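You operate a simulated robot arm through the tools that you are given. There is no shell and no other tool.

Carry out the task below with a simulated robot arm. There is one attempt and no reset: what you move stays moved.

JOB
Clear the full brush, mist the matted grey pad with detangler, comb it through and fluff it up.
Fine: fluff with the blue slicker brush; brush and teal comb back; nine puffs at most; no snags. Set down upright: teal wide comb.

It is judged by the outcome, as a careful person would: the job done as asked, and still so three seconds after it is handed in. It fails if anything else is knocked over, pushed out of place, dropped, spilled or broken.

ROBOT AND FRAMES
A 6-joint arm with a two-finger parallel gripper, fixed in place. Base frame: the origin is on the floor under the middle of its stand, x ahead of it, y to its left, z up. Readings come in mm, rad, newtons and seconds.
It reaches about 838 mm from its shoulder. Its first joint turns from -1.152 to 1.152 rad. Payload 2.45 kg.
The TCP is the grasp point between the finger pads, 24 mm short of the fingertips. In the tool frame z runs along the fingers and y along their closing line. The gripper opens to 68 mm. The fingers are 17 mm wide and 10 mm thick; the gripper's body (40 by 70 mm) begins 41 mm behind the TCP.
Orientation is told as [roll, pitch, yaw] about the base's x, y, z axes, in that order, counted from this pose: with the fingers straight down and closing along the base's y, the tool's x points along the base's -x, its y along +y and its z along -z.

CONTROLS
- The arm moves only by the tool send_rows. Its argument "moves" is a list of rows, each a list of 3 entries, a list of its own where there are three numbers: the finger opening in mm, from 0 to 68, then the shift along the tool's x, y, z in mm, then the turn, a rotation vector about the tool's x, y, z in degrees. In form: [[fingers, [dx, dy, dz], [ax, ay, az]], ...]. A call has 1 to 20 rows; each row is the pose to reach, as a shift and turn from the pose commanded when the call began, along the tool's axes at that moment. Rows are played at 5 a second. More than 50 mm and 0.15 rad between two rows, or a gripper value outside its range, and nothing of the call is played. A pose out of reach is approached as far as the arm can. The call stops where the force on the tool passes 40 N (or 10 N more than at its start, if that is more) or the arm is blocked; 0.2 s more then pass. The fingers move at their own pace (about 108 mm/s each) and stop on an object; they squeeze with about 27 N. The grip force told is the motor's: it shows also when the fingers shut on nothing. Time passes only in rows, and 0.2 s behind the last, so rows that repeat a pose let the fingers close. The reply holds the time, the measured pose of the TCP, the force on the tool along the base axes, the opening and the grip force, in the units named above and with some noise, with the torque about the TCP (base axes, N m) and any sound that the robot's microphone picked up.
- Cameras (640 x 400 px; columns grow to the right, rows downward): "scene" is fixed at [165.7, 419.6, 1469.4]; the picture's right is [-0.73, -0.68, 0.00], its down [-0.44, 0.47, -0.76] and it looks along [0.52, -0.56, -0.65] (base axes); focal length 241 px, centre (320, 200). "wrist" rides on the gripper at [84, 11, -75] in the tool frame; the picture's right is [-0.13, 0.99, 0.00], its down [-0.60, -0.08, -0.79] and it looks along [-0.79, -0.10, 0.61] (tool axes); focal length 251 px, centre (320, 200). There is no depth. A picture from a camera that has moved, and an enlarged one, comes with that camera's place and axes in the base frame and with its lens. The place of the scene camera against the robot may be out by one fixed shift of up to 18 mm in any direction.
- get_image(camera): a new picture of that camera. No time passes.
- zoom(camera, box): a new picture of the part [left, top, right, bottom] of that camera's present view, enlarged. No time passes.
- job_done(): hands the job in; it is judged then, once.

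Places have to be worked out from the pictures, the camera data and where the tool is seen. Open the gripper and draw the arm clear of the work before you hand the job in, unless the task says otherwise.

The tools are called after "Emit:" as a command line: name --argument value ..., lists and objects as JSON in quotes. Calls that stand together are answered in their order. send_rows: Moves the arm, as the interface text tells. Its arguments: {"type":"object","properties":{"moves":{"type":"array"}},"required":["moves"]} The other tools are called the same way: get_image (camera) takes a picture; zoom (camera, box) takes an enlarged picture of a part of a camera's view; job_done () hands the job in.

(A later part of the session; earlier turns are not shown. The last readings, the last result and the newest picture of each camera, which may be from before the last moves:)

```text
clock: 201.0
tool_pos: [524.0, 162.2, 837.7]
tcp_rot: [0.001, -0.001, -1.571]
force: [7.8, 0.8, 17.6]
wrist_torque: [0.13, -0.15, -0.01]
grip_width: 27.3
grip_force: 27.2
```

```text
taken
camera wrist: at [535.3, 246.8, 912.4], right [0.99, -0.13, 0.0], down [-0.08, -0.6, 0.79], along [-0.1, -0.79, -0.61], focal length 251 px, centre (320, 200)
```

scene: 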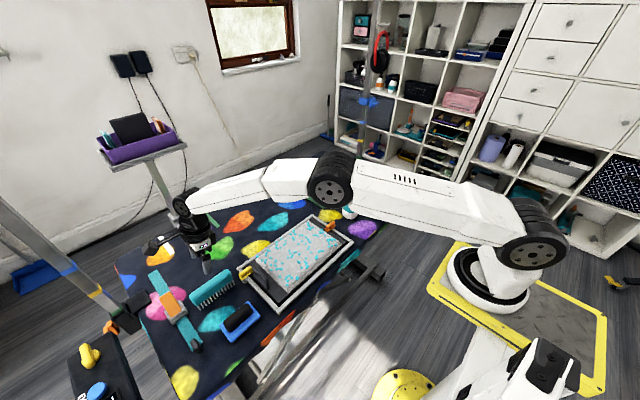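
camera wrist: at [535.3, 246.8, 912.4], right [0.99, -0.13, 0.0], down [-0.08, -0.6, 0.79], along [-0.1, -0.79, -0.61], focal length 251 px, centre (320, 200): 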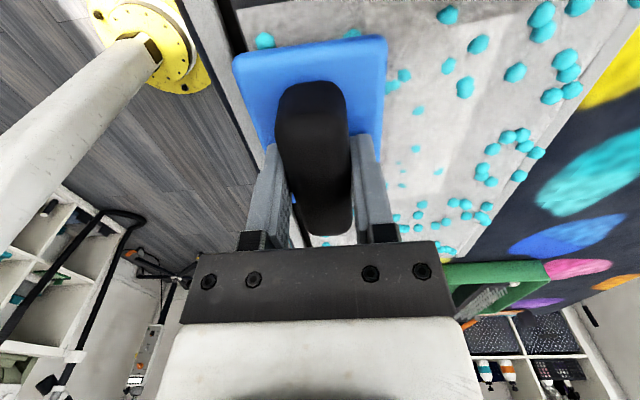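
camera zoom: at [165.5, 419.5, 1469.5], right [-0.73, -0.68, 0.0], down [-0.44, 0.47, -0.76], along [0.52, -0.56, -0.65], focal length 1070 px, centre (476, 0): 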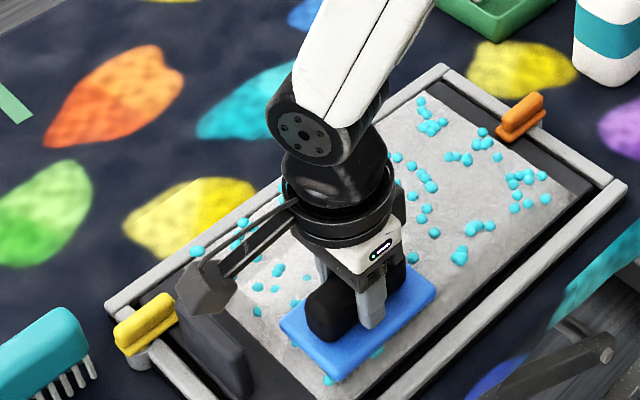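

The brushed lane has fluffed up: droplets there now sit half-buried in raised hair. Force crept to 17 N, so I'll press a little less. Next is the middle lane at y≈78.

Emit:
send_rows --moves '[[20, [0, 0, -12], [0, 0, 0]], [20, [-28, 35, -12], [0, 0, 0]], [20, [-56, 70, -12], [0, 0, 0]], [20, [-84, 103, -12], [0, 0, 0]], [20, [-84, 103, -5], [0, 0, 0]], [20, [-84, 103, -0.6], [0, 0, 0]], [20, [-84, 103, -0.6], [0, 0, 0]]]'

Emit:
zoom --camera "scene" --box '[240, 200, 340, 300]'

```text
clock: 202.6
tool_pos: [625.8, 80.0, 839.0]
tcp_rot: [-0.002, 0.001, -1.572]
force: [0.4, -0.8, -1.2]
wrist_torque: [0.02, 0.02, -0.03]
grip_width: 27.6
grip_force: 26.9
```

```text
4.00 times, centred on (290, 250) of scene
camera zoom: at [165.7, 419.6, 1469.4], right [-0.73, -0.68, 0.0], down [-0.44, 0.47, -0.76], along [0.52, -0.56, -0.65], focal length 963 px, centre (440, 0)
```

zoom: 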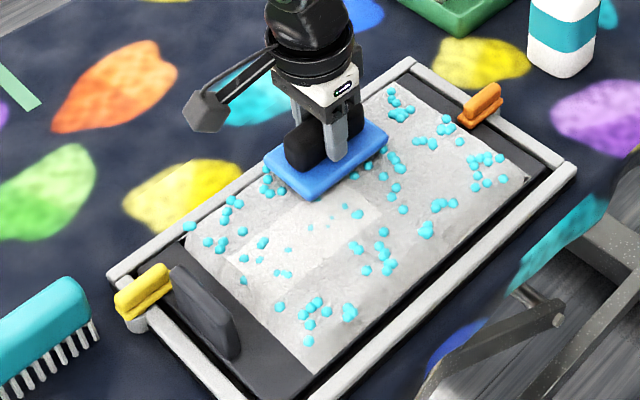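

The brushed area shows as lighter raised tiles. I'll zoom in to see which parts fluffed and which still need it.

Emit:
zoom --camera "scene" --box '[268, 222, 328, 297]'

Emit:
zoom --camera "wrist" --box '[60, 0, 460, 240]'

```text
5.33 times, centred on (298, 260) of scene
camera zoom: at [165.7, 419.6, 1469.4], right [-0.73, -0.68, 0.0], down [-0.44, 0.47, -0.76], along [0.52, -0.56, -0.65], focal length 1284 px, centre (437, -117)
```

zoom: 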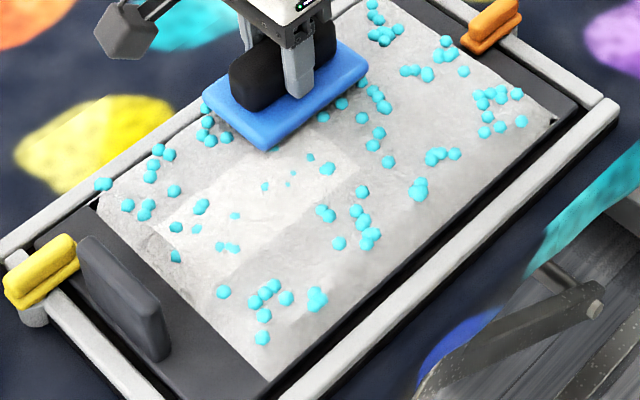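

```text
1.60 times, centred on (260, 120) of wrist
camera zoom: at [637.8, 164.4, 912.9], right [0.99, -0.13, 0.0], down [-0.08, -0.6, 0.79], along [-0.1, -0.79, -0.61], focal length 402 px, centre (416, 328)
```

zoom: 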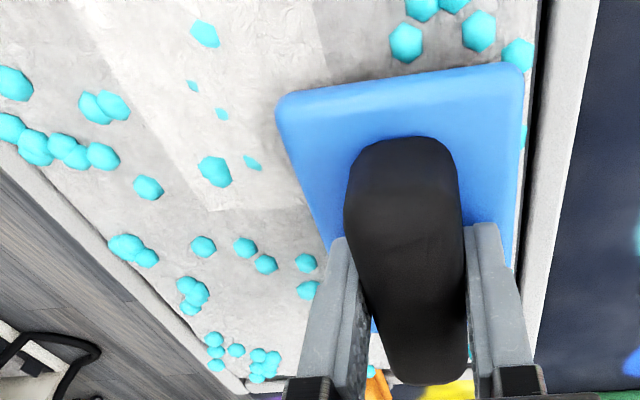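

The fluffing works per region: only the middle-x band over which the brush's centre travelled has risen. I'll stroke along y instead, in three lanes (far, middle, near), keeping inside the rails. Far lane first: setting down at (629,166).

Emit:
send_rows --moves '[[20, [0, 0, -12], [0, 0, 0]], [20, [44, 1, -12], [0, 0, 0]], [20, [86, 2.5, -12], [0, 0, 0]], [20, [86, 2.5, -4], [0, 0, 0]], [20, [86, 2.5, 0.4], [0, 0, 0]], [20, [86, 2.5, 0.4], [0, 0, 0]]]'

Emit:
zoom --camera "scene" --box '[240, 200, 330, 290]'

```text
clock: 204.0
tool_pos: [628.9, 163.6, 837.5]
tcp_rot: [-0.002, -0.001, -1.571]
force: [-1.3, -0.1, 3.5]
wrist_torque: [0.16, 0.05, 0.02]
grip_width: 27.7
grip_force: 27.1
```

```text
4.44 times, centred on (285, 245) of scene
camera zoom: at [165.6, 419.6, 1469.4], right [-0.73, -0.68, 0.0], down [-0.44, 0.47, -0.76], along [0.52, -0.56, -0.65], focal length 1070 px, centre (476, 0)
```

zoom: 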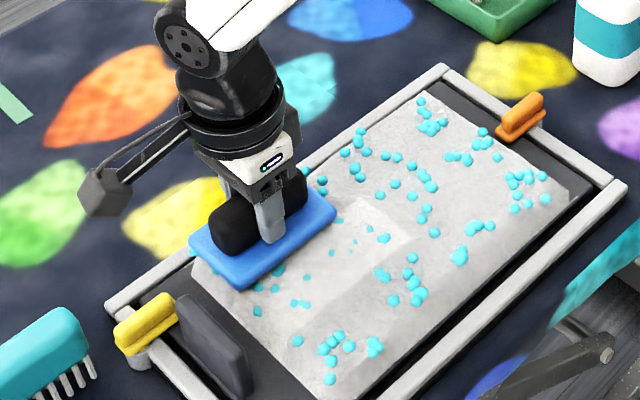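

Light 3.5 N contact. Stroking along −y in the far lane.

Emit:
send_rows --moves '[[20, [-8, 0, 0.2], [0, 0, 0]], [20, [-16, 0, 0.2], [0, 0, 0]], [20, [-24, 0, 0.2], [0, 0, 0]], [20, [-32, 0, 0.2], [0, 0, 0]], [20, [-40, 0, 0.2], [0, 0, 0]], [20, [-48, 0, 0.2], [0, 0, 0]]]'

Emit:
send_rows --moves '[[20, [-8, 0, 0], [0, 0, 0]], [20, [-16, 0, 0], [0, 0, 0]], [20, [-24, 0, 0], [0, 0, 0]], [20, [-32, 0, 0], [0, 0, 0]], [20, [-40, 0, 0], [0, 0, 0]], [20, [-48, 0, 0], [0, 0, 0]]]'

Emit:
zoom --camera "scene" --box '[240, 200, 350, 300]'

```text
clock: 205.4
tool_pos: [628.9, 114.8, 839.0]
tcp_rot: [0.001, 0.0, -1.57]
force: [-0.7, 3.2, 5.2]
wrist_torque: [0.26, 0.05, -0.04]
grip_width: 27.6
grip_force: 27.5
```

```text
clock: 206.8
tool_pos: [627.4, 68.4, 838.7]
tcp_rot: [-0.002, 0.0, -1.57]
force: [0.1, 3.9, 8.3]
wrist_torque: [0.26, -0.02, -0.01]
grip_width: 27.7
grip_force: 27.3
```

```text
4.00 times, centred on (295, 250) of scene
camera zoom: at [165.5, 419.7, 1469.4], right [-0.73, -0.68, 0.0], down [-0.44, 0.47, -0.76], along [0.52, -0.56, -0.65], focal length 963 px, centre (420, 0)
```

zoom: 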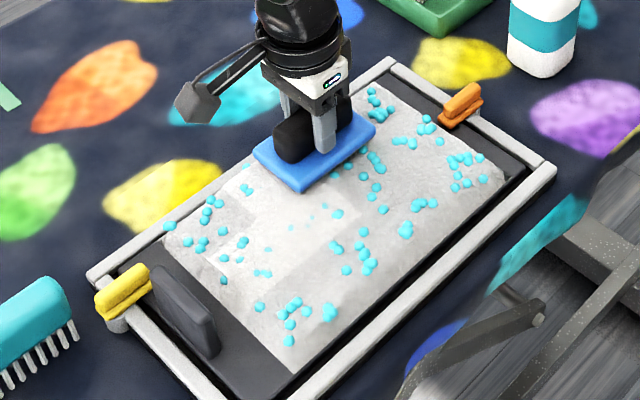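

Working well at 8 N with 4 N drag; another tile has risen. Continuing to the −y end of this lane.

Emit:
send_rows --moves '[[20, [-8, 0, 0], [0, 0, 0]], [20, [-16, 0, 0], [0, 0, 0]], [20, [-24, 0, 0], [0, 0, 0]], [20, [-32, 0, 0], [0, 0, 0]], [20, [-40, 0, 0], [0, 0, 0]]]'

Emit:
send_rows --moves '[[20, [-8, 0, 0], [0, 0, 0]], [20, [-16, 0, 0], [0, 0, 0]], [20, [-24, 0, 0], [0, 0, 0]], [20, [-32, 0, 0], [0, 0, 0]], [20, [-32, 0, 0], [0, 0, 0]]]'

Emit:
zoom --camera "scene" --box '[240, 200, 350, 300]'

```text
clock: 208.0
tool_pos: [628.7, 28.6, 838.7]
tcp_rot: [-0.002, -0.001, -1.571]
force: [0.2, 4.5, 9.1]
wrist_torque: [0.2, -0.07, 0.02]
grip_width: 27.5
grip_force: 26.9
```

```text
clock: 209.2
tool_pos: [628.7, -5.2, 838.7]
tcp_rot: [0.001, 0.0, -1.569]
force: [-0.2, 4.3, 11.6]
wrist_torque: [0.15, 0.0, -0.01]
grip_width: 27.8
grip_force: 27.4
```

```text
4.00 times, centred on (295, 250) of scene
camera zoom: at [165.4, 419.7, 1469.4], right [-0.73, -0.68, 0.0], down [-0.44, 0.47, -0.76], along [0.52, -0.56, -0.65], focal length 963 px, centre (420, 0)
```

zoom: 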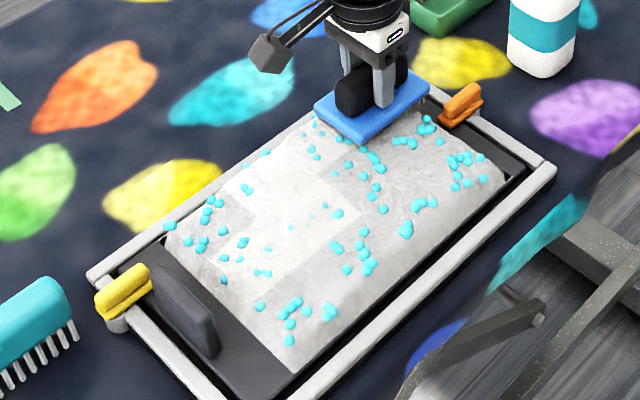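

Far lane done to the −y end. I'll lift and look at what has risen before choosing the next lane.

Emit:
send_rows --moves '[[20, [0, 0, -12], [0, 0, 0]], [20, [35, -16, -14], [0, 0, 0]], [20, [70, -32, -14], [0, 0, 0]], [20, [105, -48, -14], [0, 0, 0]], [20, [105, -48, -14], [0, 0, 0]]]'

Emit:
zoom --camera "scene" --box '[240, 200, 350, 300]'

Emit:
get_image --camera "wrist"

```text
clock: 210.4
tool_pos: [581.2, 101.5, 853.0]
tcp_rot: [-0.001, 0.001, -1.571]
force: [-0.1, -0.2, -1.6]
wrist_torque: [-0.03, -0.01, 0.0]
grip_width: 27.6
grip_force: 27.0
```

```text
4.00 times, centred on (295, 250) of scene
camera zoom: at [165.7, 419.7, 1469.4], right [-0.73, -0.68, 0.0], down [-0.44, 0.47, -0.76], along [0.52, -0.56, -0.65], focal length 963 px, centre (420, 0)
```

zoom: 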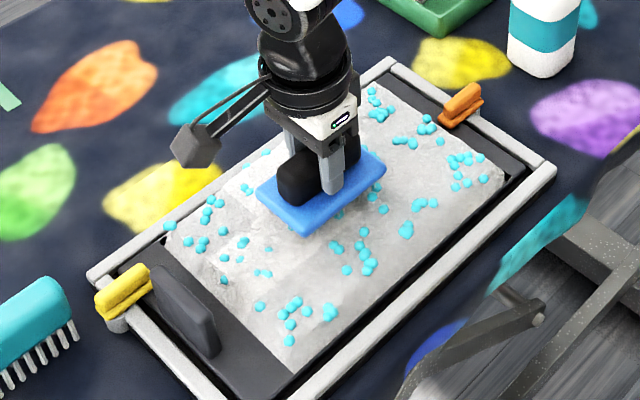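

```text
taken
camera wrist: at [592.9, 186.5, 927.0], right [0.99, -0.13, 0.0], down [-0.08, -0.6, 0.79], along [-0.1, -0.79, -0.61], focal length 251 px, centre (320, 200)
```

wrist: 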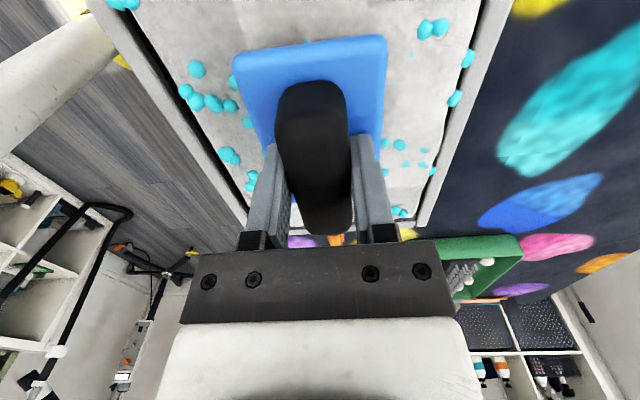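

Now the middle lane: lowering at (581,101) and stroking −y to y≈10, stopping short of the orange clip.

Emit:
send_rows --moves '[[20, [0, 0, 8], [0, 0, 0]], [20, [0, 0, 13.5], [0, 0, 0]], [20, [0, 0, 13.5], [0, 0, 0]]]'

Emit:
send_rows --moves '[[20, [-8, 0, 0.3], [0, 0, 0]], [20, [-16, 0, 0.3], [0, 0, 0]], [20, [-24, 0, 0.3], [0, 0, 0]], [20, [-32, 0, 0.3], [0, 0, 0]], [20, [-40, 0, 0.3], [0, 0, 0]], [20, [-48, 0, 0.3], [0, 0, 0]]]'

Emit:
send_rows --moves '[[20, [-8, 0, 0], [0, 0, 0]], [20, [-16, 0, 0], [0, 0, 0]], [20, [-24, 0, 0], [0, 0, 0]], [20, [-32, 0, 0], [0, 0, 0]], [20, [-40, 0, 0], [0, 0, 0]], [20, [-42, 0, 0], [0, 0, 0]]]'

Emit:
zoom --camera "scene" --box '[240, 200, 350, 300]'

```text
clock: 211.2
tool_pos: [580.9, 101.2, 839.0]
tcp_rot: [-0.003, 0.0, -1.571]
force: [-0.5, -0.4, -1.9]
wrist_torque: [0.01, 0.0, -0.04]
grip_width: 27.5
grip_force: 26.9
```

```text
clock: 212.6
tool_pos: [581.4, 52.7, 839.2]
tcp_rot: [0.0, 0.001, -1.569]
force: [-0.1, 0.2, -0.1]
wrist_torque: [0.0, -0.03, 0.02]
grip_width: 27.5
grip_force: 27.1
```

```text
clock: 214.0
tool_pos: [581.6, 11.2, 839.3]
tcp_rot: [-0.001, -0.001, -1.57]
force: [0.5, 0.6, 2.0]
wrist_torque: [0.01, 0.01, 0.05]
grip_width: 27.7
grip_force: 26.8
```

```text
4.00 times, centred on (295, 250) of scene
camera zoom: at [165.6, 419.7, 1469.4], right [-0.73, -0.68, 0.0], down [-0.44, 0.47, -0.76], along [0.52, -0.56, -0.65], focal length 963 px, centre (420, 0)
```

zoom: 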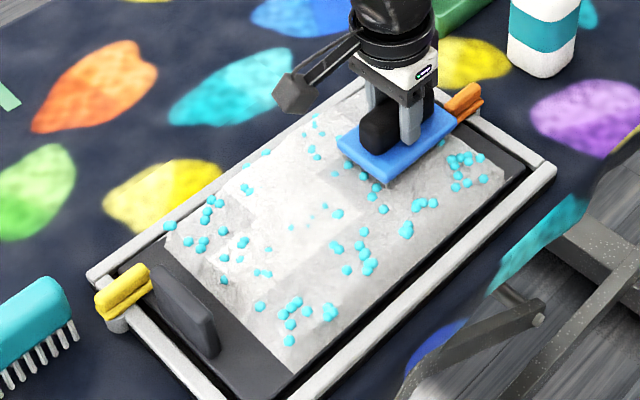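

Contact was too light in that pass. I'll stroke back in +y about 0.7 mm lower.

Emit:
send_rows --moves '[[20, [0, 0, 0.7], [0, 0, 0]], [20, [8, 0, 0.7], [0, 0, 0]], [20, [16, 0, 0.7], [0, 0, 0]], [20, [24, 0, 0.7], [0, 0, 0]], [20, [32, 0, 0.7], [0, 0, 0]], [20, [40, 0, 0.7], [0, 0, 0]], [20, [48, 0, 0.7], [0, 0, 0]]]'

Emit:
send_rows --moves '[[20, [8, 0, 0], [0, 0, 0]], [20, [16, 0, 0], [0, 0, 0]], [20, [24, 0, 0], [0, 0, 0]], [20, [32, 0, 0], [0, 0, 0]], [20, [40, 0, 0], [0, 0, 0]]]'

Emit:
zoom --camera "scene" --box '[240, 200, 350, 300]'

```text
clock: 215.6
tool_pos: [581.5, 59.1, 838.3]
tcp_rot: [-0.001, 0.001, -1.571]
force: [0.9, -7.5, 17.5]
wrist_torque: [-0.05, -0.03, 0.02]
grip_width: 27.8
grip_force: 26.7
```

```text
clock: 216.8
tool_pos: [581.5, 99.5, 837.6]
tcp_rot: [-0.001, 0.0, -1.568]
force: [0.4, -7.5, 15.7]
wrist_torque: [0.03, -0.08, -0.01]
grip_width: 27.8
grip_force: 26.8
```

```text
4.00 times, centred on (295, 250) of scene
camera zoom: at [165.4, 419.4, 1469.5], right [-0.73, -0.68, 0.0], down [-0.44, 0.47, -0.76], along [0.52, -0.56, -0.65], focal length 963 px, centre (420, 0)
```

zoom: 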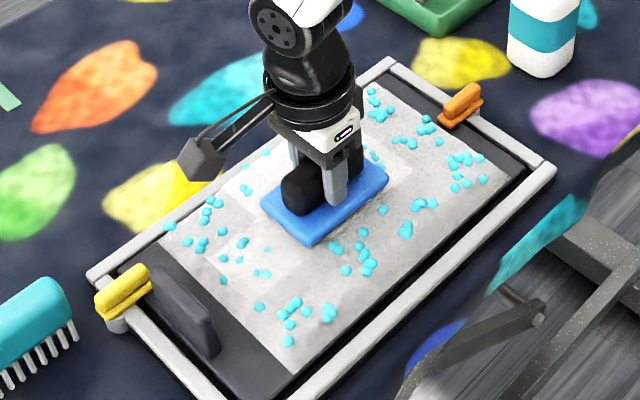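

Firmer contact this time and the frame held still. Now to the near lane: lift and move to (516,166).

Emit:
send_rows --moves '[[20, [0, 0, -14], [0, 0, 0]], [20, [33, -33, -14], [0, 0, 0]], [20, [66, -65, -14], [0, 0, 0]], [20, [66, -65, -14], [0, 0, 0]]]'

Emit:
zoom --camera "scene" --box '[240, 200, 350, 300]'

Emit:
get_image --camera "wrist"

```text
clock: 217.8
tool_pos: [518.1, 167.5, 852.6]
tcp_rot: [0.0, 0.001, -1.57]
force: [0.3, 0.6, -1.4]
wrist_torque: [-0.03, 0.04, 0.01]
grip_width: 27.6
grip_force: 27.1
```

```text
4.00 times, centred on (295, 250) of scene
camera zoom: at [165.6, 419.7, 1469.4], right [-0.73, -0.68, 0.0], down [-0.44, 0.47, -0.76], along [0.52, -0.56, -0.65], focal length 963 px, centre (420, 0)
```

zoom: 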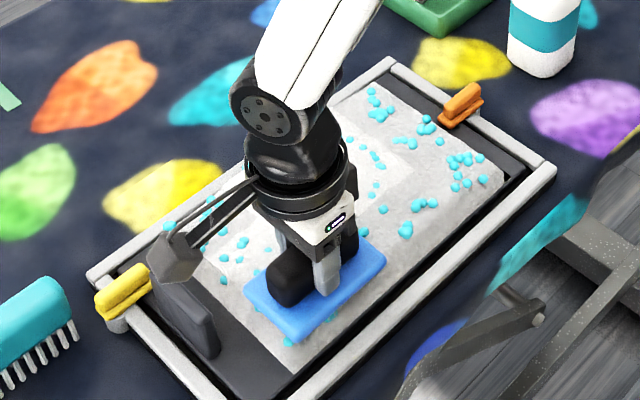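

```text
taken
camera wrist: at [528.4, 251.6, 925.6], right [0.99, -0.13, 0.0], down [-0.08, -0.6, 0.79], along [-0.1, -0.79, -0.61], focal length 251 px, centre (320, 200)
```

wrist: 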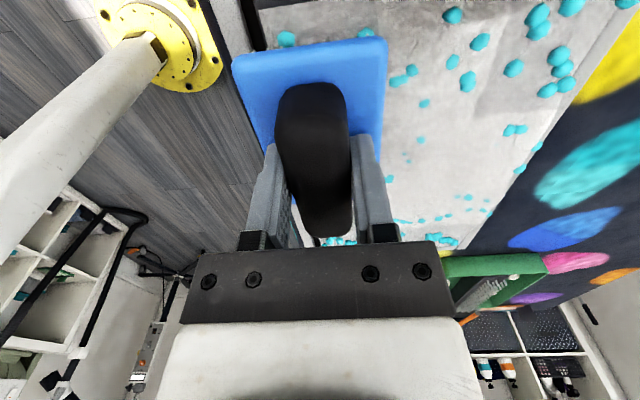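

Lowering to light contact in the near lane, checking that no load comes from the rail side.

Emit:
send_rows --moves '[[20, [0, 2, 8], [0, 0, 0]], [20, [0, 2, 13.3], [0, 0, 0]], [20, [0, 2, 13.3], [0, 0, 0]]]'

Emit:
send_rows --moves '[[20, [0, 0, 0.7], [0, 0, 0]], [20, [0, 0, 0.7], [0, 0, 0]]]'

```text
clock: 218.6
tool_pos: [518.1, 167.1, 839.8]
tcp_rot: [-0.001, 0.001, -1.571]
force: [-0.1, 0.7, -1.4]
wrist_torque: [0.01, 0.0, 0.01]
grip_width: 27.8
grip_force: 26.9
```

```text
clock: 219.2
tool_pos: [518.4, 166.5, 836.9]
tcp_rot: [0.002, 0.0, -1.571]
force: [-0.3, -0.3, 0.8]
wrist_torque: [0.11, 0.0, 0.03]
grip_width: 27.4
grip_force: 27.1
```

Emit:
send_rows --moves '[[20, [-8, 0, 0.5], [0, 0, 0]], [20, [-16, 0, 0.5], [0, 0, 0]], [20, [-24, 0, 0.5], [0, 0, 0]], [20, [-32, 0, 0.5], [0, 0, 0]], [20, [-40, 0, 0.5], [0, 0, 0]], [20, [-48, 0, 0.5], [0, 0, 0]]]'

Emit:
send_rows --moves '[[20, [-8, 0, 0], [0, 0, 0]], [20, [-16, 0, 0], [0, 0, 0]], [20, [-24, 0, 0], [0, 0, 0]], [20, [-32, 0, 0], [0, 0, 0]], [20, [-40, 0, 0], [0, 0, 0]], [20, [-48, 0, 0], [0, 0, 0]]]'

Emit:
zoom --camera "scene" --box '[240, 200, 350, 300]'

```text
clock: 220.6
tool_pos: [519.1, 118.6, 837.9]
tcp_rot: [0.0, 0.002, -1.571]
force: [-0.6, 5.5, 14.6]
wrist_torque: [0.2, 0.08, -0.04]
grip_width: 27.8
grip_force: 26.7
```

```text
clock: 222.0
tool_pos: [518.2, 71.3, 837.0]
tcp_rot: [-0.002, 0.001, -1.571]
force: [-0.6, 6.7, 12.1]
wrist_torque: [0.26, 0.0, -0.01]
grip_width: 27.5
grip_force: 27.3
```

```text
4.00 times, centred on (295, 250) of scene
camera zoom: at [165.4, 419.8, 1469.4], right [-0.73, -0.68, 0.0], down [-0.44, 0.47, -0.76], along [0.52, -0.56, -0.65], focal length 963 px, centre (420, 0)
```

zoom: 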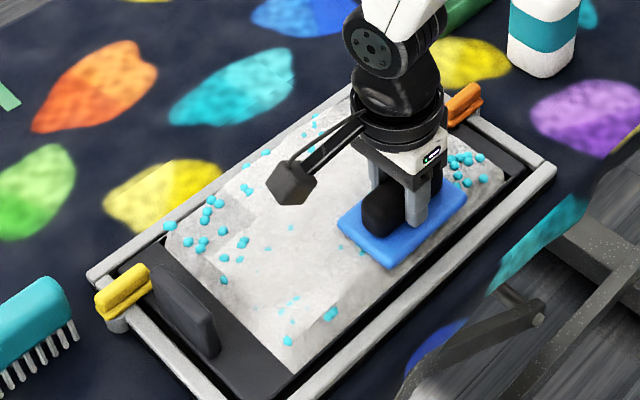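

The near lane is rising too. Continuing to its −y end.

Emit:
send_rows --moves '[[20, [-8, 0, 0], [0, 0, 0]], [20, [-16, 0, 0], [0, 0, 0]], [20, [-24, 0, 0], [0, 0, 0]], [20, [-32, 0, 0], [0, 0, 0]], [20, [-40, 0, 0], [0, 0, 0]]]'

Emit:
send_rows --moves '[[20, [-8, 0, 0], [0, 0, 0]], [20, [-16, 0, 0], [0, 0, 0]], [20, [-24, 0, 0], [0, 0, 0]], [20, [-32, 0, 0], [0, 0, 0]], [20, [-36, 0, 0], [0, 0, 0]]]'

Emit:
send_rows --moves '[[20, [0, 0, -14], [0, 0, 0]], [20, [0, 0, -45], [0, 0, 0]], [20, [0, 0, -90], [0, 0, 0]], [20, [0, 0, -130], [0, 0, 0]], [20, [0, 0, -130], [0, 0, 0]]]'

Emit:
zoom --camera "scene" --box '[240, 205, 340, 295]'

Emit:
get_image --camera "wrist"

```text
clock: 223.2
tool_pos: [517.4, 29.5, 837.2]
tcp_rot: [0.0, 0.001, -1.571]
force: [0.4, 7.2, 16.0]
wrist_torque: [0.11, -0.03, 0.0]
grip_width: 27.5
grip_force: 26.9
```

```text
clock: 224.4
tool_pos: [516.7, -7.4, 835.9]
tcp_rot: [-0.004, -0.001, -1.569]
force: [0.4, 1.2, -0.6]
wrist_torque: [-0.02, -0.01, 0.01]
grip_width: 27.6
grip_force: 27.0
```

```text
clock: 225.6
tool_pos: [520.4, -9.4, 966.0]
tcp_rot: [0.0, -0.001, -1.571]
force: [-0.4, 0.6, -0.9]
wrist_torque: [0.0, 0.01, 0.01]
grip_width: 27.5
grip_force: 27.9
```

```text
4.44 times, centred on (290, 250) of scene
camera zoom: at [165.7, 419.6, 1469.4], right [-0.73, -0.68, 0.0], down [-0.44, 0.47, -0.76], along [0.52, -0.56, -0.65], focal length 1070 px, centre (453, -22)
```

zoom: 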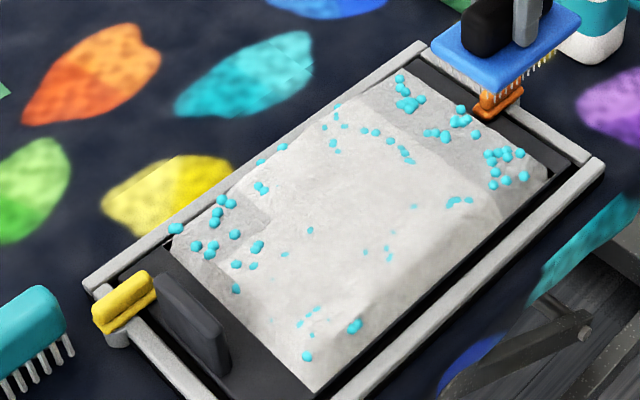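

```text
taken
camera wrist: at [531.1, 76.5, 1039.3], right [0.99, -0.13, 0.0], down [-0.08, -0.6, 0.79], along [-0.1, -0.79, -0.61], focal length 251 px, centre (320, 200)
```

wrist: 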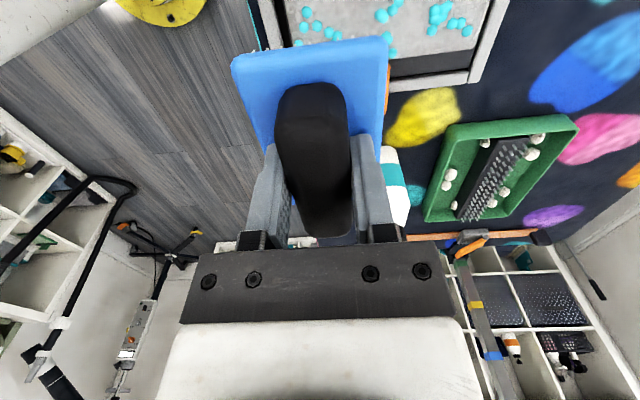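

Nearly all of the pad is now raised and light. What remains flat is the far +y corner tile and the strip along the −y end. I'll start at the −y end of the near lane, (517,−15), lower to light contact, and stroke +y.

Emit:
send_rows --moves '[[20, [-6, -2, 40], [0, 0, 0]], [20, [-6, -2, 80], [0, 0, 0]], [20, [-6, -2, 115], [0, 0, 0]], [20, [-6, -2, 126], [0, 0, 0]], [20, [-6, -2, 126], [0, 0, 0]]]'

Emit:
send_rows --moves '[[20, [0, 0, 3], [0, 0, 0]], [20, [0, 0, 3], [0, 0, 0]]]'

Emit:
zoom --camera "scene" --box '[270, 190, 360, 280]'

```text
clock: 226.8
tool_pos: [516.9, -12.0, 840.2]
tcp_rot: [-0.001, 0.001, -1.571]
force: [1.2, -0.4, -0.5]
wrist_torque: [0.02, 0.03, -0.01]
grip_width: 27.7
grip_force: 26.8
```

```text
clock: 227.4
tool_pos: [516.7, -12.6, 837.4]
tcp_rot: [-0.001, 0.0, -1.57]
force: [-0.3, -0.2, -1.8]
wrist_torque: [0.01, 0.02, -0.02]
grip_width: 27.5
grip_force: 27.2
```

```text
4.44 times, centred on (315, 235) of scene
camera zoom: at [165.7, 419.6, 1469.4], right [-0.73, -0.68, 0.0], down [-0.44, 0.47, -0.76], along [0.52, -0.56, -0.65], focal length 1070 px, centre (342, 44)
```

zoom: 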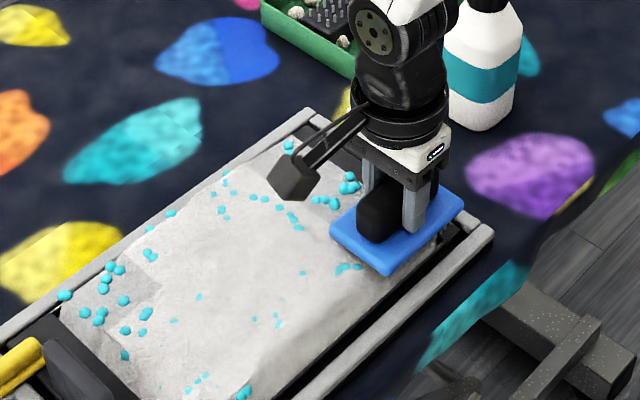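

Emit:
send_rows --moves '[[20, [-1, 0, 1.5], [0, 0, 0]], [20, [-1, 0, 1.5], [0, 0, 0]]]'

Emit:
send_rows --moves '[[20, [0, 0, 1], [0, 0, 0]], [20, [0, 0, 1], [0, 0, 0]]]'

Emit:
send_rows --moves '[[20, [0, 0, 1], [0, 0, 0]], [20, [0, 0, 1], [0, 0, 0]]]'

```text
clock: 228.0
tool_pos: [516.9, -12.8, 836.4]
tcp_rot: [0.0, 0.0, -1.569]
force: [-3.5, 4.4, 13.1]
wrist_torque: [0.08, 0.08, 0.04]
grip_width: 27.6
grip_force: 26.7
```

```text
clock: 228.6
tool_pos: [517.3, -13.6, 837.6]
tcp_rot: [-0.001, -0.001, -1.571]
force: [-0.9, 0.9, 20.2]
wrist_torque: [0.0, 0.07, 0.0]
grip_width: 27.7
grip_force: 27.1
```

```text
clock: 229.2
tool_pos: [517.1, -13.9, 835.5]
tcp_rot: [0.002, 0.0, -1.571]
force: [0.0, 1.5, 30.5]
wrist_torque: [0.04, 0.08, 0.03]
grip_width: 27.4
grip_force: 27.0
```

Pressed more than wanted (30 N). Easing back up 2.2 mm at once, then stroking +y.

Emit:
send_rows --moves '[[20, [0, 0, -2.2], [0, 0, 0]], [20, [0, 0, -2.2], [0, 0, 0]]]'

Emit:
send_rows --moves '[[20, [8, 0, 0.2], [0, 0, 0]], [20, [16, 0, 0.2], [0, 0, 0]], [20, [24, 0, 0.2], [0, 0, 0]], [20, [32, 0, 0.2], [0, 0, 0]]]'

```text
clock: 229.8
tool_pos: [514.8, -13.3, 835.9]
tcp_rot: [-0.004, 0.0, -1.572]
force: [1.9, 0.1, 6.2]
wrist_torque: [-0.13, -0.31, 0.05]
grip_width: 27.5
grip_force: 27.1
```

```text
clock: 230.8
tool_pos: [515.0, 17.6, 835.6]
tcp_rot: [-0.001, 0.0, -1.568]
force: [-0.2, 0.1, -2.2]
wrist_torque: [-0.01, -0.01, -0.02]
grip_width: 27.3
grip_force: 27.5
```

Emit:
send_rows --moves '[[20, [0, 0, 1], [0, 0, 0]], [20, [0, 0, 1], [0, 0, 0]]]'

Emit:
send_rows --moves '[[20, [8, 0, 0.5], [0, 0, 0]], [20, [16, 0, 0.5], [0, 0, 0]], [20, [24, 0, 0.5], [0, 0, 0]]]'

Emit:
zoom --camera "scene" --box '[270, 200, 360, 290]'

```text
clock: 231.4
tool_pos: [515.3, 19.0, 836.3]
tcp_rot: [0.0, 0.0, -1.571]
force: [-0.7, 1.4, 1.0]
wrist_torque: [-0.04, 0.02, 0.0]
grip_width: 27.6
grip_force: 26.9
```

```text
clock: 232.2
tool_pos: [515.2, 41.8, 834.4]
tcp_rot: [-0.001, -0.001, -1.571]
force: [0.3, -1.7, 6.7]
wrist_torque: [-0.39, -0.04, -0.03]
grip_width: 27.5
grip_force: 26.9
```

```text
4.44 times, centred on (315, 245) of scene
camera zoom: at [165.6, 419.6, 1469.4], right [-0.73, -0.68, 0.0], down [-0.44, 0.47, -0.76], along [0.52, -0.56, -0.65], focal length 1070 px, centre (342, 0)
```

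zoom: 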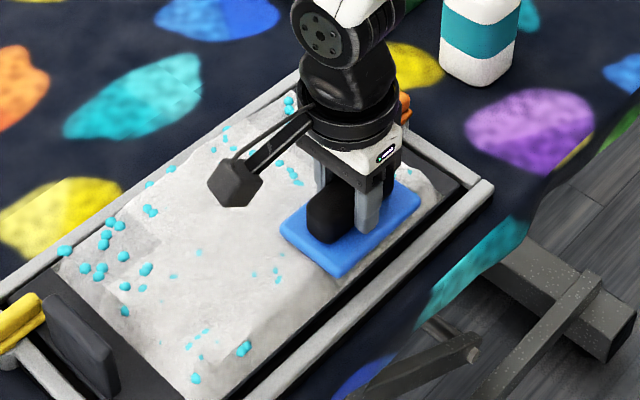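

The near −y tile appears to have risen. One return stroke (−y) at this light contact for good measure.

Emit:
send_rows --moves '[[20, [-8, 0, 0], [0, 0, 0]], [20, [-16, 0, 0], [0, 0, 0]], [20, [-24, 0, 0], [0, 0, 0]], [20, [-32, 0, 0], [0, 0, 0]], [20, [-40, 0, 0], [0, 0, 0]], [20, [-48, 0, 0], [0, 0, 0]], [20, [-54, 0, 0], [0, 0, 0]]]'

Emit:
send_rows --moves '[[20, [0, 0, -14], [0, 0, 0]], [20, [18, 32, -16], [0, 0, 0]], [20, [18, 64, -16], [0, 0, 0]], [20, [18, 90, -16], [0, 0, 0]], [20, [18, 110, -16], [0, 0, 0]], [20, [18, 110, -16], [0, 0, 0]]]'

Emit:
zoom --camera "scene" --box '[260, 200, 350, 290]'

```text
clock: 233.8
tool_pos: [515.6, -10.8, 834.9]
tcp_rot: [0.001, -0.001, -1.571]
force: [-0.2, 9.8, 22.6]
wrist_torque: [0.47, -0.04, -0.05]
grip_width: 27.3
grip_force: 26.8
```

```text
clock: 235.2
tool_pos: [625.6, 5.9, 849.9]
tcp_rot: [-0.002, 0.0, -1.57]
force: [-0.3, -0.4, -0.5]
wrist_torque: [-0.04, 0.01, -0.02]
grip_width: 27.3
grip_force: 27.7
```

```text
4.44 times, centred on (305, 245) of scene
camera zoom: at [165.7, 419.6, 1469.4], right [-0.73, -0.68, 0.0], down [-0.44, 0.47, -0.76], along [0.52, -0.56, -0.65], focal length 1070 px, centre (387, 0)
```

zoom: 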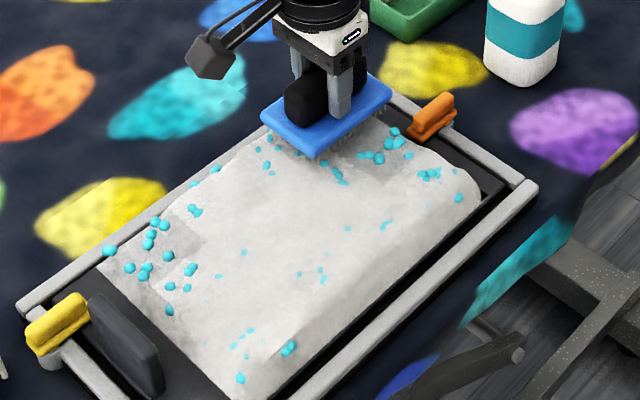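

The near −y tile is up. Remaining: the far and middle tiles at the −y end, and the far +y corner. Now the far lane from y=−14.

Emit:
send_rows --moves '[[20, [-10, 1, 0], [0, 0, 0]], [20, [-20, 2, 0], [0, 0, 0]], [20, [-20, 2, 9], [0, 0, 0]], [20, [-20, 2, 14], [0, 0, 0]], [20, [-20, 2, 14], [0, 0, 0]]]'

Emit:
send_rows --moves '[[20, [0, 0, 1], [0, 0, 0]], [20, [0, 0, 1], [0, 0, 0]]]'

```text
clock: 236.4
tool_pos: [627.9, -14.4, 835.9]
tcp_rot: [0.002, 0.0, -1.57]
force: [-0.3, -0.7, -0.1]
wrist_torque: [0.0, 0.02, -0.02]
grip_width: 27.7
grip_force: 27.4
```

```text
clock: 237.0
tool_pos: [627.9, -13.5, 835.7]
tcp_rot: [-0.001, -0.001, -1.572]
force: [-0.2, 1.0, -0.8]
wrist_torque: [-0.01, -0.01, -0.01]
grip_width: 27.3
grip_force: 27.3
```

Emit:
send_rows --moves '[[20, [0, 0, 0.8], [0, 0, 0]], [20, [0, 0, 0.8], [0, 0, 0]]]'

```text
clock: 237.6
tool_pos: [628.3, -14.0, 835.8]
tcp_rot: [-0.001, 0.001, -1.571]
force: [-2.5, 0.2, 5.4]
wrist_torque: [-0.08, 0.08, 0.0]
grip_width: 27.4
grip_force: 27.4
```

5 N contact. Stroking +y through the far −y tile and back.

Emit:
send_rows --moves '[[20, [8, 0, 0.2], [0, 0, 0]], [20, [16, 0, 0.2], [0, 0, 0]], [20, [24, 0, 0.2], [0, 0, 0]], [20, [32, 0, 0.2], [0, 0, 0]], [20, [40, 0, 0.2], [0, 0, 0]], [20, [48, 0, 0.2], [0, 0, 0]], [20, [56, 0, 0.2], [0, 0, 0]]]'

Emit:
send_rows --moves '[[20, [-8, 0, 0], [0, 0, 0]], [20, [-16, 0, 0], [0, 0, 0]], [20, [-24, 0, 0], [0, 0, 0]], [20, [-32, 0, 0], [0, 0, 0]], [20, [-40, 0, 0], [0, 0, 0]], [20, [-48, 0, 0], [0, 0, 0]], [20, [-56, 0, 0], [0, 0, 0]]]'

Emit:
zoom --camera "scene" --box '[260, 200, 350, 290]'

```text
clock: 239.2
tool_pos: [627.3, 42.4, 835.6]
tcp_rot: [-0.001, 0.0, -1.566]
force: [-1.0, -3.6, 6.6]
wrist_torque: [-0.18, -0.07, -0.03]
grip_width: 27.7
grip_force: 27.3
```

```text
clock: 240.8
tool_pos: [627.8, -14.3, 834.9]
tcp_rot: [0.002, -0.001, -1.571]
force: [1.7, 7.1, 17.7]
wrist_torque: [0.4, 0.07, -0.1]
grip_width: 27.6
grip_force: 27.2
```

```text
4.44 times, centred on (305, 245) of scene
camera zoom: at [165.3, 419.8, 1469.4], right [-0.73, -0.68, 0.0], down [-0.44, 0.47, -0.76], along [0.52, -0.56, -0.65], focal length 1070 px, centre (387, 0)
```

zoom: 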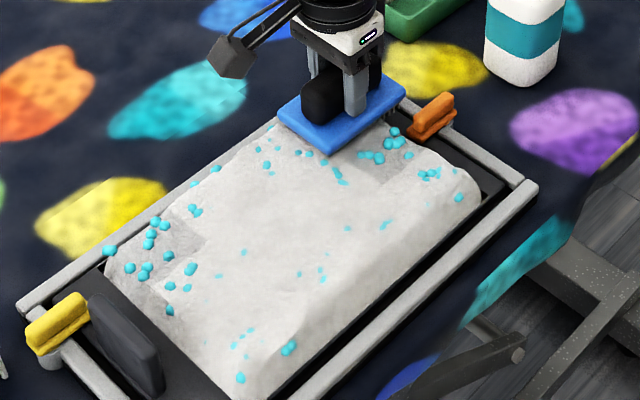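

Now the middle −y tile: a −x stroke at y≈6 crosses it while keeping clear of the orange clip. Lifting over and lowering to light contact.

Emit:
send_rows --moves '[[20, [0, 0, -10], [0, 0, 0]], [20, [20, -2, -10], [0, 0, 0]], [20, [20, -2, -2], [0, 0, 0]], [20, [20, -2, -0.3], [0, 0, 0]], [20, [20, -2, -0.3], [0, 0, 0]]]'

Emit:
send_rows --moves '[[20, [0, -8, 0], [0, 0, 0]], [20, [0, -16, 0], [0, 0, 0]], [20, [0, -24, 0], [0, 0, 0]], [20, [0, -32, 0], [0, 0, 0]]]'

Emit:
zoom --camera "scene" --box '[270, 200, 350, 280]'

```text
clock: 242.0
tool_pos: [626.0, 6.7, 835.3]
tcp_rot: [-0.001, 0.0, -1.57]
force: [-4.1, 0.4, 7.1]
wrist_torque: [-0.07, 0.07, -0.05]
grip_width: 27.7
grip_force: 27.0
```

```text
clock: 243.0
tool_pos: [593.8, 6.2, 835.4]
tcp_rot: [0.002, -0.001, -1.57]
force: [4.9, 0.0, 9.6]
wrist_torque: [-0.1, 0.05, 0.03]
grip_width: 27.7
grip_force: 27.1
```

```text
5.00 times, centred on (310, 240) of scene
camera zoom: at [165.6, 419.6, 1469.4], right [-0.73, -0.68, 0.0], down [-0.44, 0.47, -0.76], along [0.52, -0.56, -0.65], focal length 1204 px, centre (370, 0)
```

zoom: 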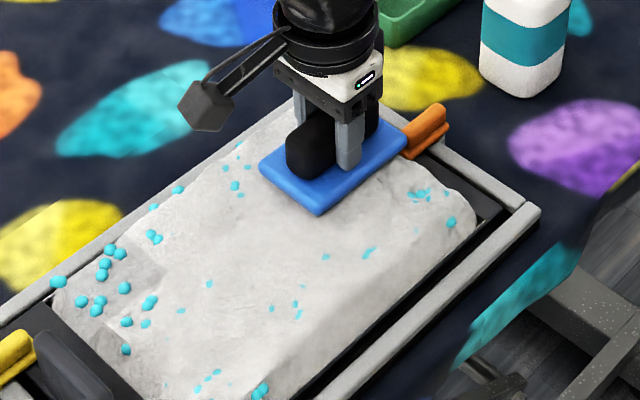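

Light contact, no side load from the clip. Continuing across to the near side.

Emit:
send_rows --moves '[[20, [0, -8, 0], [0, 0, 0]], [20, [0, -16, 0], [0, 0, 0]], [20, [0, -24, 0], [0, 0, 0]], [20, [0, -32, 0], [0, 0, 0]], [20, [0, -40, 0], [0, 0, 0]], [20, [0, -48, 0], [0, 0, 0]], [20, [0, -56, 0], [0, 0, 0]], [20, [0, -64, 0], [0, 0, 0]]]'

Emit:
send_rows --moves '[[20, [0, 0, -14], [0, 0, 0]], [20, [40, 10, -14], [0, 0, 0]], [20, [75, 40, -14], [0, 0, 0]], [20, [110, 70, -14], [0, 0, 0]], [20, [145, 98, -14], [0, 0, 0]], [20, [178, 99, -14], [0, 0, 0]], [20, [178, 99, -14], [0, 0, 0]]]'

Emit:
zoom --camera "scene" --box '[240, 205, 340, 295]'

```text
clock: 244.8
tool_pos: [530.3, 6.8, 835.2]
tcp_rot: [-0.002, 0.001, -1.572]
force: [4.7, -0.6, 7.9]
wrist_torque: [-0.09, -0.19, 0.02]
grip_width: 27.8
grip_force: 27.1
```

```text
clock: 246.4
tool_pos: [629.0, 183.6, 849.1]
tcp_rot: [-0.002, -0.001, -1.571]
force: [-0.4, 0.2, -0.7]
wrist_torque: [0.01, -0.01, 0.0]
grip_width: 27.5
grip_force: 26.6
```

```text
4.44 times, centred on (290, 250) of scene
camera zoom: at [165.7, 419.7, 1469.4], right [-0.73, -0.68, 0.0], down [-0.44, 0.47, -0.76], along [0.52, -0.56, -0.65], focal length 1070 px, centre (453, -22)
```

zoom: 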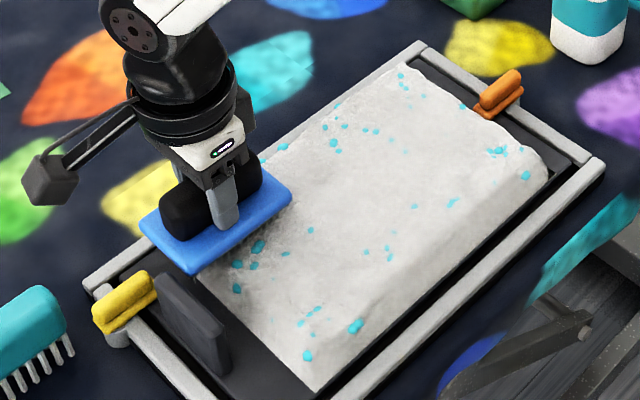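

Everything is raised except the far +y corner, now directly beneath the brush. Lowering to light contact there and stroking −y.

Emit:
send_rows --moves '[[20, [-2, 0, 8], [0, 0, 0]], [20, [-2, 0, 12.5], [0, 0, 0]], [20, [-2, 0, 12.5], [0, 0, 0]]]'

Emit:
send_rows --moves '[[20, [0, 0, 1], [0, 0, 0]], [20, [0, 0, 1], [0, 0, 0]]]'

```text
clock: 247.2
tool_pos: [628.8, 182.3, 836.7]
tcp_rot: [0.0, -0.001, -1.57]
force: [1.4, 0.1, -0.3]
wrist_torque: [0.02, 0.02, 0.0]
grip_width: 27.5
grip_force: 26.9
```

```text
clock: 247.8
tool_pos: [630.1, 182.1, 836.3]
tcp_rot: [0.0, 0.001, -1.571]
force: [-0.5, -0.9, 2.0]
wrist_torque: [-0.08, -0.04, -0.05]
grip_width: 27.7
grip_force: 26.9
```

Emit:
send_rows --moves '[[20, [-8, 0, 0.4], [0, 0, 0]], [20, [-16, 0, 0.4], [0, 0, 0]], [20, [-24, 0, 0.4], [0, 0, 0]], [20, [-32, 0, 0.4], [0, 0, 0]], [20, [-40, 0, 0.4], [0, 0, 0]], [20, [-48, 0, 0.4], [0, 0, 0]], [20, [-56, 0, 0.4], [0, 0, 0]], [20, [-64, 0, 0.4], [0, 0, 0]], [20, [-72, 0, 0.4], [0, 0, 0]]]'

Emit:
send_rows --moves '[[20, [0, 0, -14], [0, 0, 0]], [20, [0, 0, -50], [0, 0, 0]], [20, [0, 0, -95], [0, 0, 0]], [20, [-30, 0, -120], [0, 0, 0]], [20, [-30, 0, -120], [0, 0, 0]]]'

Emit:
zoom --camera "scene" --box '[240, 205, 340, 295]'

Emit:
zoom --camera "scene" --box '[235, 205, 355, 315]'

```text
clock: 249.8
tool_pos: [627.9, 110.0, 836.0]
tcp_rot: [-0.001, 0.0, -1.567]
force: [-0.1, 2.4, 4.3]
wrist_torque: [0.07, -0.01, 0.03]
grip_width: 27.5
grip_force: 26.4
```

```text
clock: 251.0
tool_pos: [628.0, 80.9, 956.2]
tcp_rot: [-0.003, -0.001, -1.57]
force: [-0.2, 0.4, -1.6]
wrist_torque: [-0.01, -0.01, -0.03]
grip_width: 27.8
grip_force: 27.4
```

```text
4.44 times, centred on (290, 250) of scene
camera zoom: at [165.7, 419.6, 1469.4], right [-0.73, -0.68, 0.0], down [-0.44, 0.47, -0.76], along [0.52, -0.56, -0.65], focal length 1070 px, centre (453, -22)
```

zoom: 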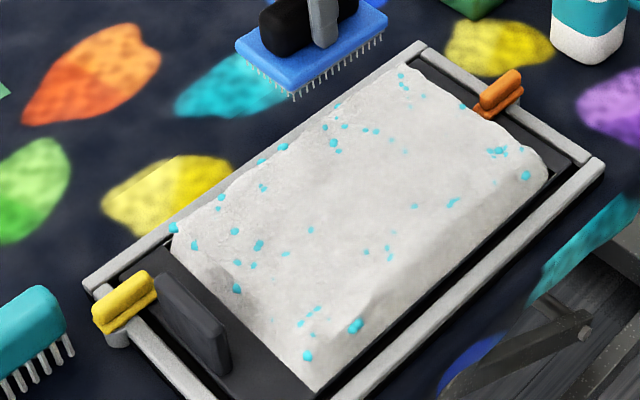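

```text
3.64 times, centred on (295, 260) of scene
camera zoom: at [165.7, 419.6, 1469.4], right [-0.73, -0.68, 0.0], down [-0.44, 0.47, -0.76], along [0.52, -0.56, -0.65], focal length 875 px, centre (411, -18)
```

zoom: 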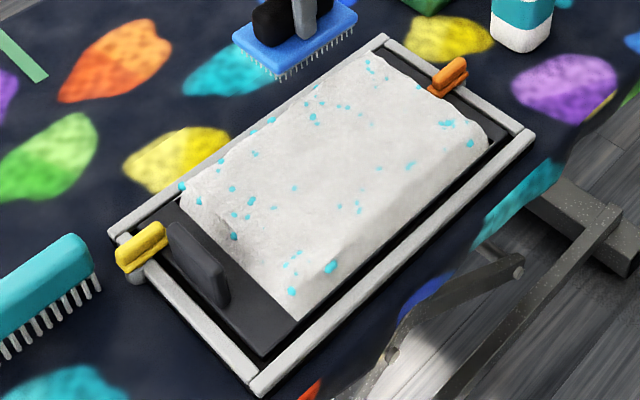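

The whole pad is now fluffed and pale. I'll zoom in to make sure no flat or matted patch remains.

Emit:
zoom --camera "scene" --box '[278, 240, 318, 295]'

Emit:
zoom --camera "scene" --box '[290, 215, 335, 260]'

Emit:
get_image --camera "wrist"

```text
7.27 times, centred on (298, 268) of scene
camera zoom: at [165.7, 419.6, 1469.4], right [-0.73, -0.68, 0.0], down [-0.44, 0.47, -0.76], along [0.52, -0.56, -0.65], focal length 1751 px, centre (480, -291)
```

zoom: 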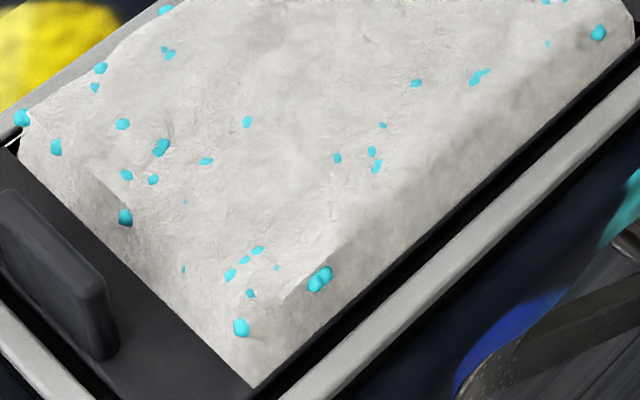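

```text
8.89 times, centred on (312, 238) of scene
camera zoom: at [165.7, 419.6, 1469.4], right [-0.73, -0.68, 0.0], down [-0.44, 0.47, -0.76], along [0.52, -0.56, -0.65], focal length 2140 px, centre (387, -133)
```

zoom: 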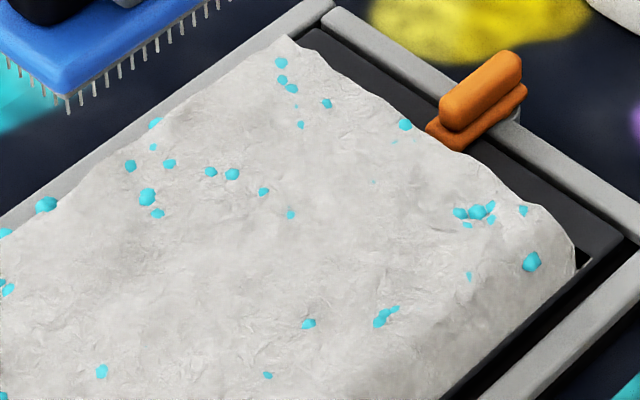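

```text
taken
camera wrist: at [639.2, 165.2, 1029.4], right [0.99, -0.13, 0.0], down [-0.08, -0.6, 0.79], along [-0.1, -0.79, -0.61], focal length 251 px, centre (320, 200)
```

wrist: 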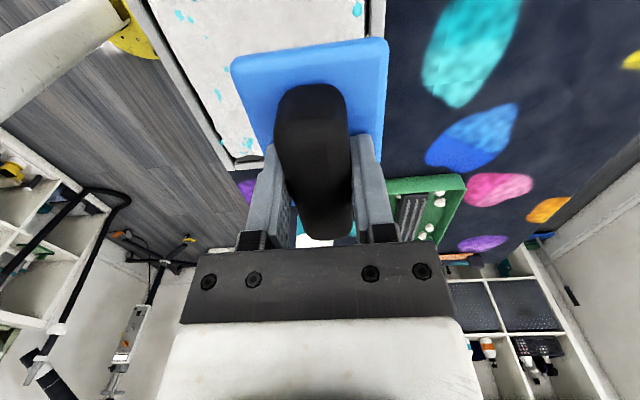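

No flat or matted patch remains anywhere. Now I'll take the brush back to its place at (530,360).

Emit:
send_rows --moves '[[20, [40, -14, 0], [0, 0, 0]], [20, [80, -28, 0], [0, 0, 0]], [20, [120, -42, 0], [0, 0, 0]], [20, [160, -56, 0], [0, 0, 0]], [20, [200, -70, 0], [0, 0, 0]], [20, [240, -84, 0], [0, 0, 0]], [20, [279, -98, 0], [0, 0, 0]], [20, [279, -98, 40], [0, 0, 0]], [20, [279, -98, 80], [0, 0, 0]], [20, [279, -98, 115], [0, 0, 0]], [20, [279, -98, 140], [0, 0, 0]], [20, [279, -98, 140], [0, 0, 0]]]'

Emit:
send_rows --moves '[[20, [0, 0, 0], [0, 0, 0]]]'

Emit:
zoom --camera "scene" --box '[195, 260, 285, 345]'

```text
clock: 253.6
tool_pos: [532.0, 359.7, 815.4]
tcp_rot: [0.002, -0.001, -1.57]
force: [0.2, -0.8, -0.8]
wrist_torque: [-0.03, 0.03, 0.0]
grip_width: 27.6
grip_force: 26.9
```

```text
clock: 254.0
tool_pos: [531.4, 359.5, 816.5]
tcp_rot: [-0.002, -0.001, -1.57]
force: [0.1, -0.7, -1.2]
wrist_torque: [0.0, -0.06, 0.05]
grip_width: 27.7
grip_force: 27.1
```

```text
4.71 times, centred on (240, 302) of scene
camera zoom: at [165.7, 419.7, 1469.4], right [-0.73, -0.68, 0.0], down [-0.44, 0.47, -0.76], along [0.52, -0.56, -0.65], focal length 1133 px, centre (696, -282)
```

zoom: 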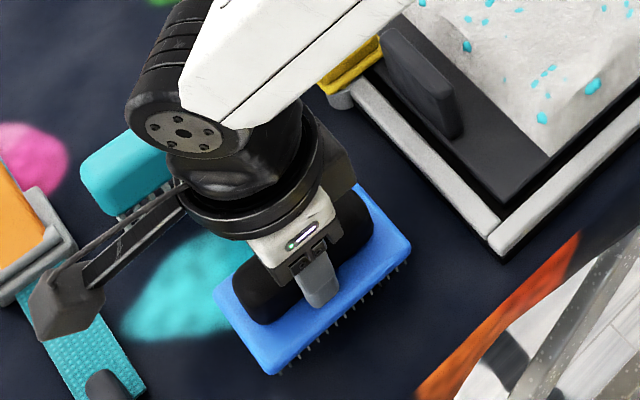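

The frame matches the original picture within about 3 mm here. Lowering the brush gently to contact.

Emit:
send_rows --moves '[[20, [0, -1.3, 6], [0, 0, 0]], [20, [0, -1.3, 12], [0, 0, 0]], [20, [0, -1.3, 12], [0, 0, 0]]]'

Emit:
send_rows --moves '[[20, [0, 0, 2], [0, 0, 0]], [20, [0, 0, 2], [0, 0, 0]]]'

```text
clock: 254.8
tool_pos: [529.8, 359.5, 803.7]
tcp_rot: [0.001, 0.0, -1.571]
force: [-0.1, -0.1, -0.7]
wrist_torque: [0.05, -0.03, 0.0]
grip_width: 27.5
grip_force: 26.6
```

```text
clock: 255.4
tool_pos: [530.9, 359.5, 800.7]
tcp_rot: [-0.001, -0.001, -1.571]
force: [-0.4, 0.1, -0.7]
wrist_torque: [0.01, 0.0, -0.02]
grip_width: 27.6
grip_force: 27.0
```

Emit:
send_rows --moves '[[20, [0, 0, 1.5], [0, 0, 0]], [20, [0, 0, 1.5], [0, 0, 0]]]'

Emit:
send_rows --moves '[[20, [0, 0, 0.8], [0, 0, 0]], [20, [0, 0, 0.8], [0, 0, 0]]]'

```text
clock: 256.0
tool_pos: [528.4, 359.2, 799.3]
tcp_rot: [-0.003, 0.0, -1.57]
force: [0.9, -0.6, -1.6]
wrist_torque: [-0.05, -0.04, -0.01]
grip_width: 27.6
grip_force: 27.3
```

```text
clock: 256.6
tool_pos: [529.8, 358.9, 799.8]
tcp_rot: [0.001, 0.0, -1.571]
force: [-1.1, -1.4, 5.4]
wrist_torque: [-0.27, 0.02, -0.05]
grip_width: 27.5
grip_force: 26.5
```

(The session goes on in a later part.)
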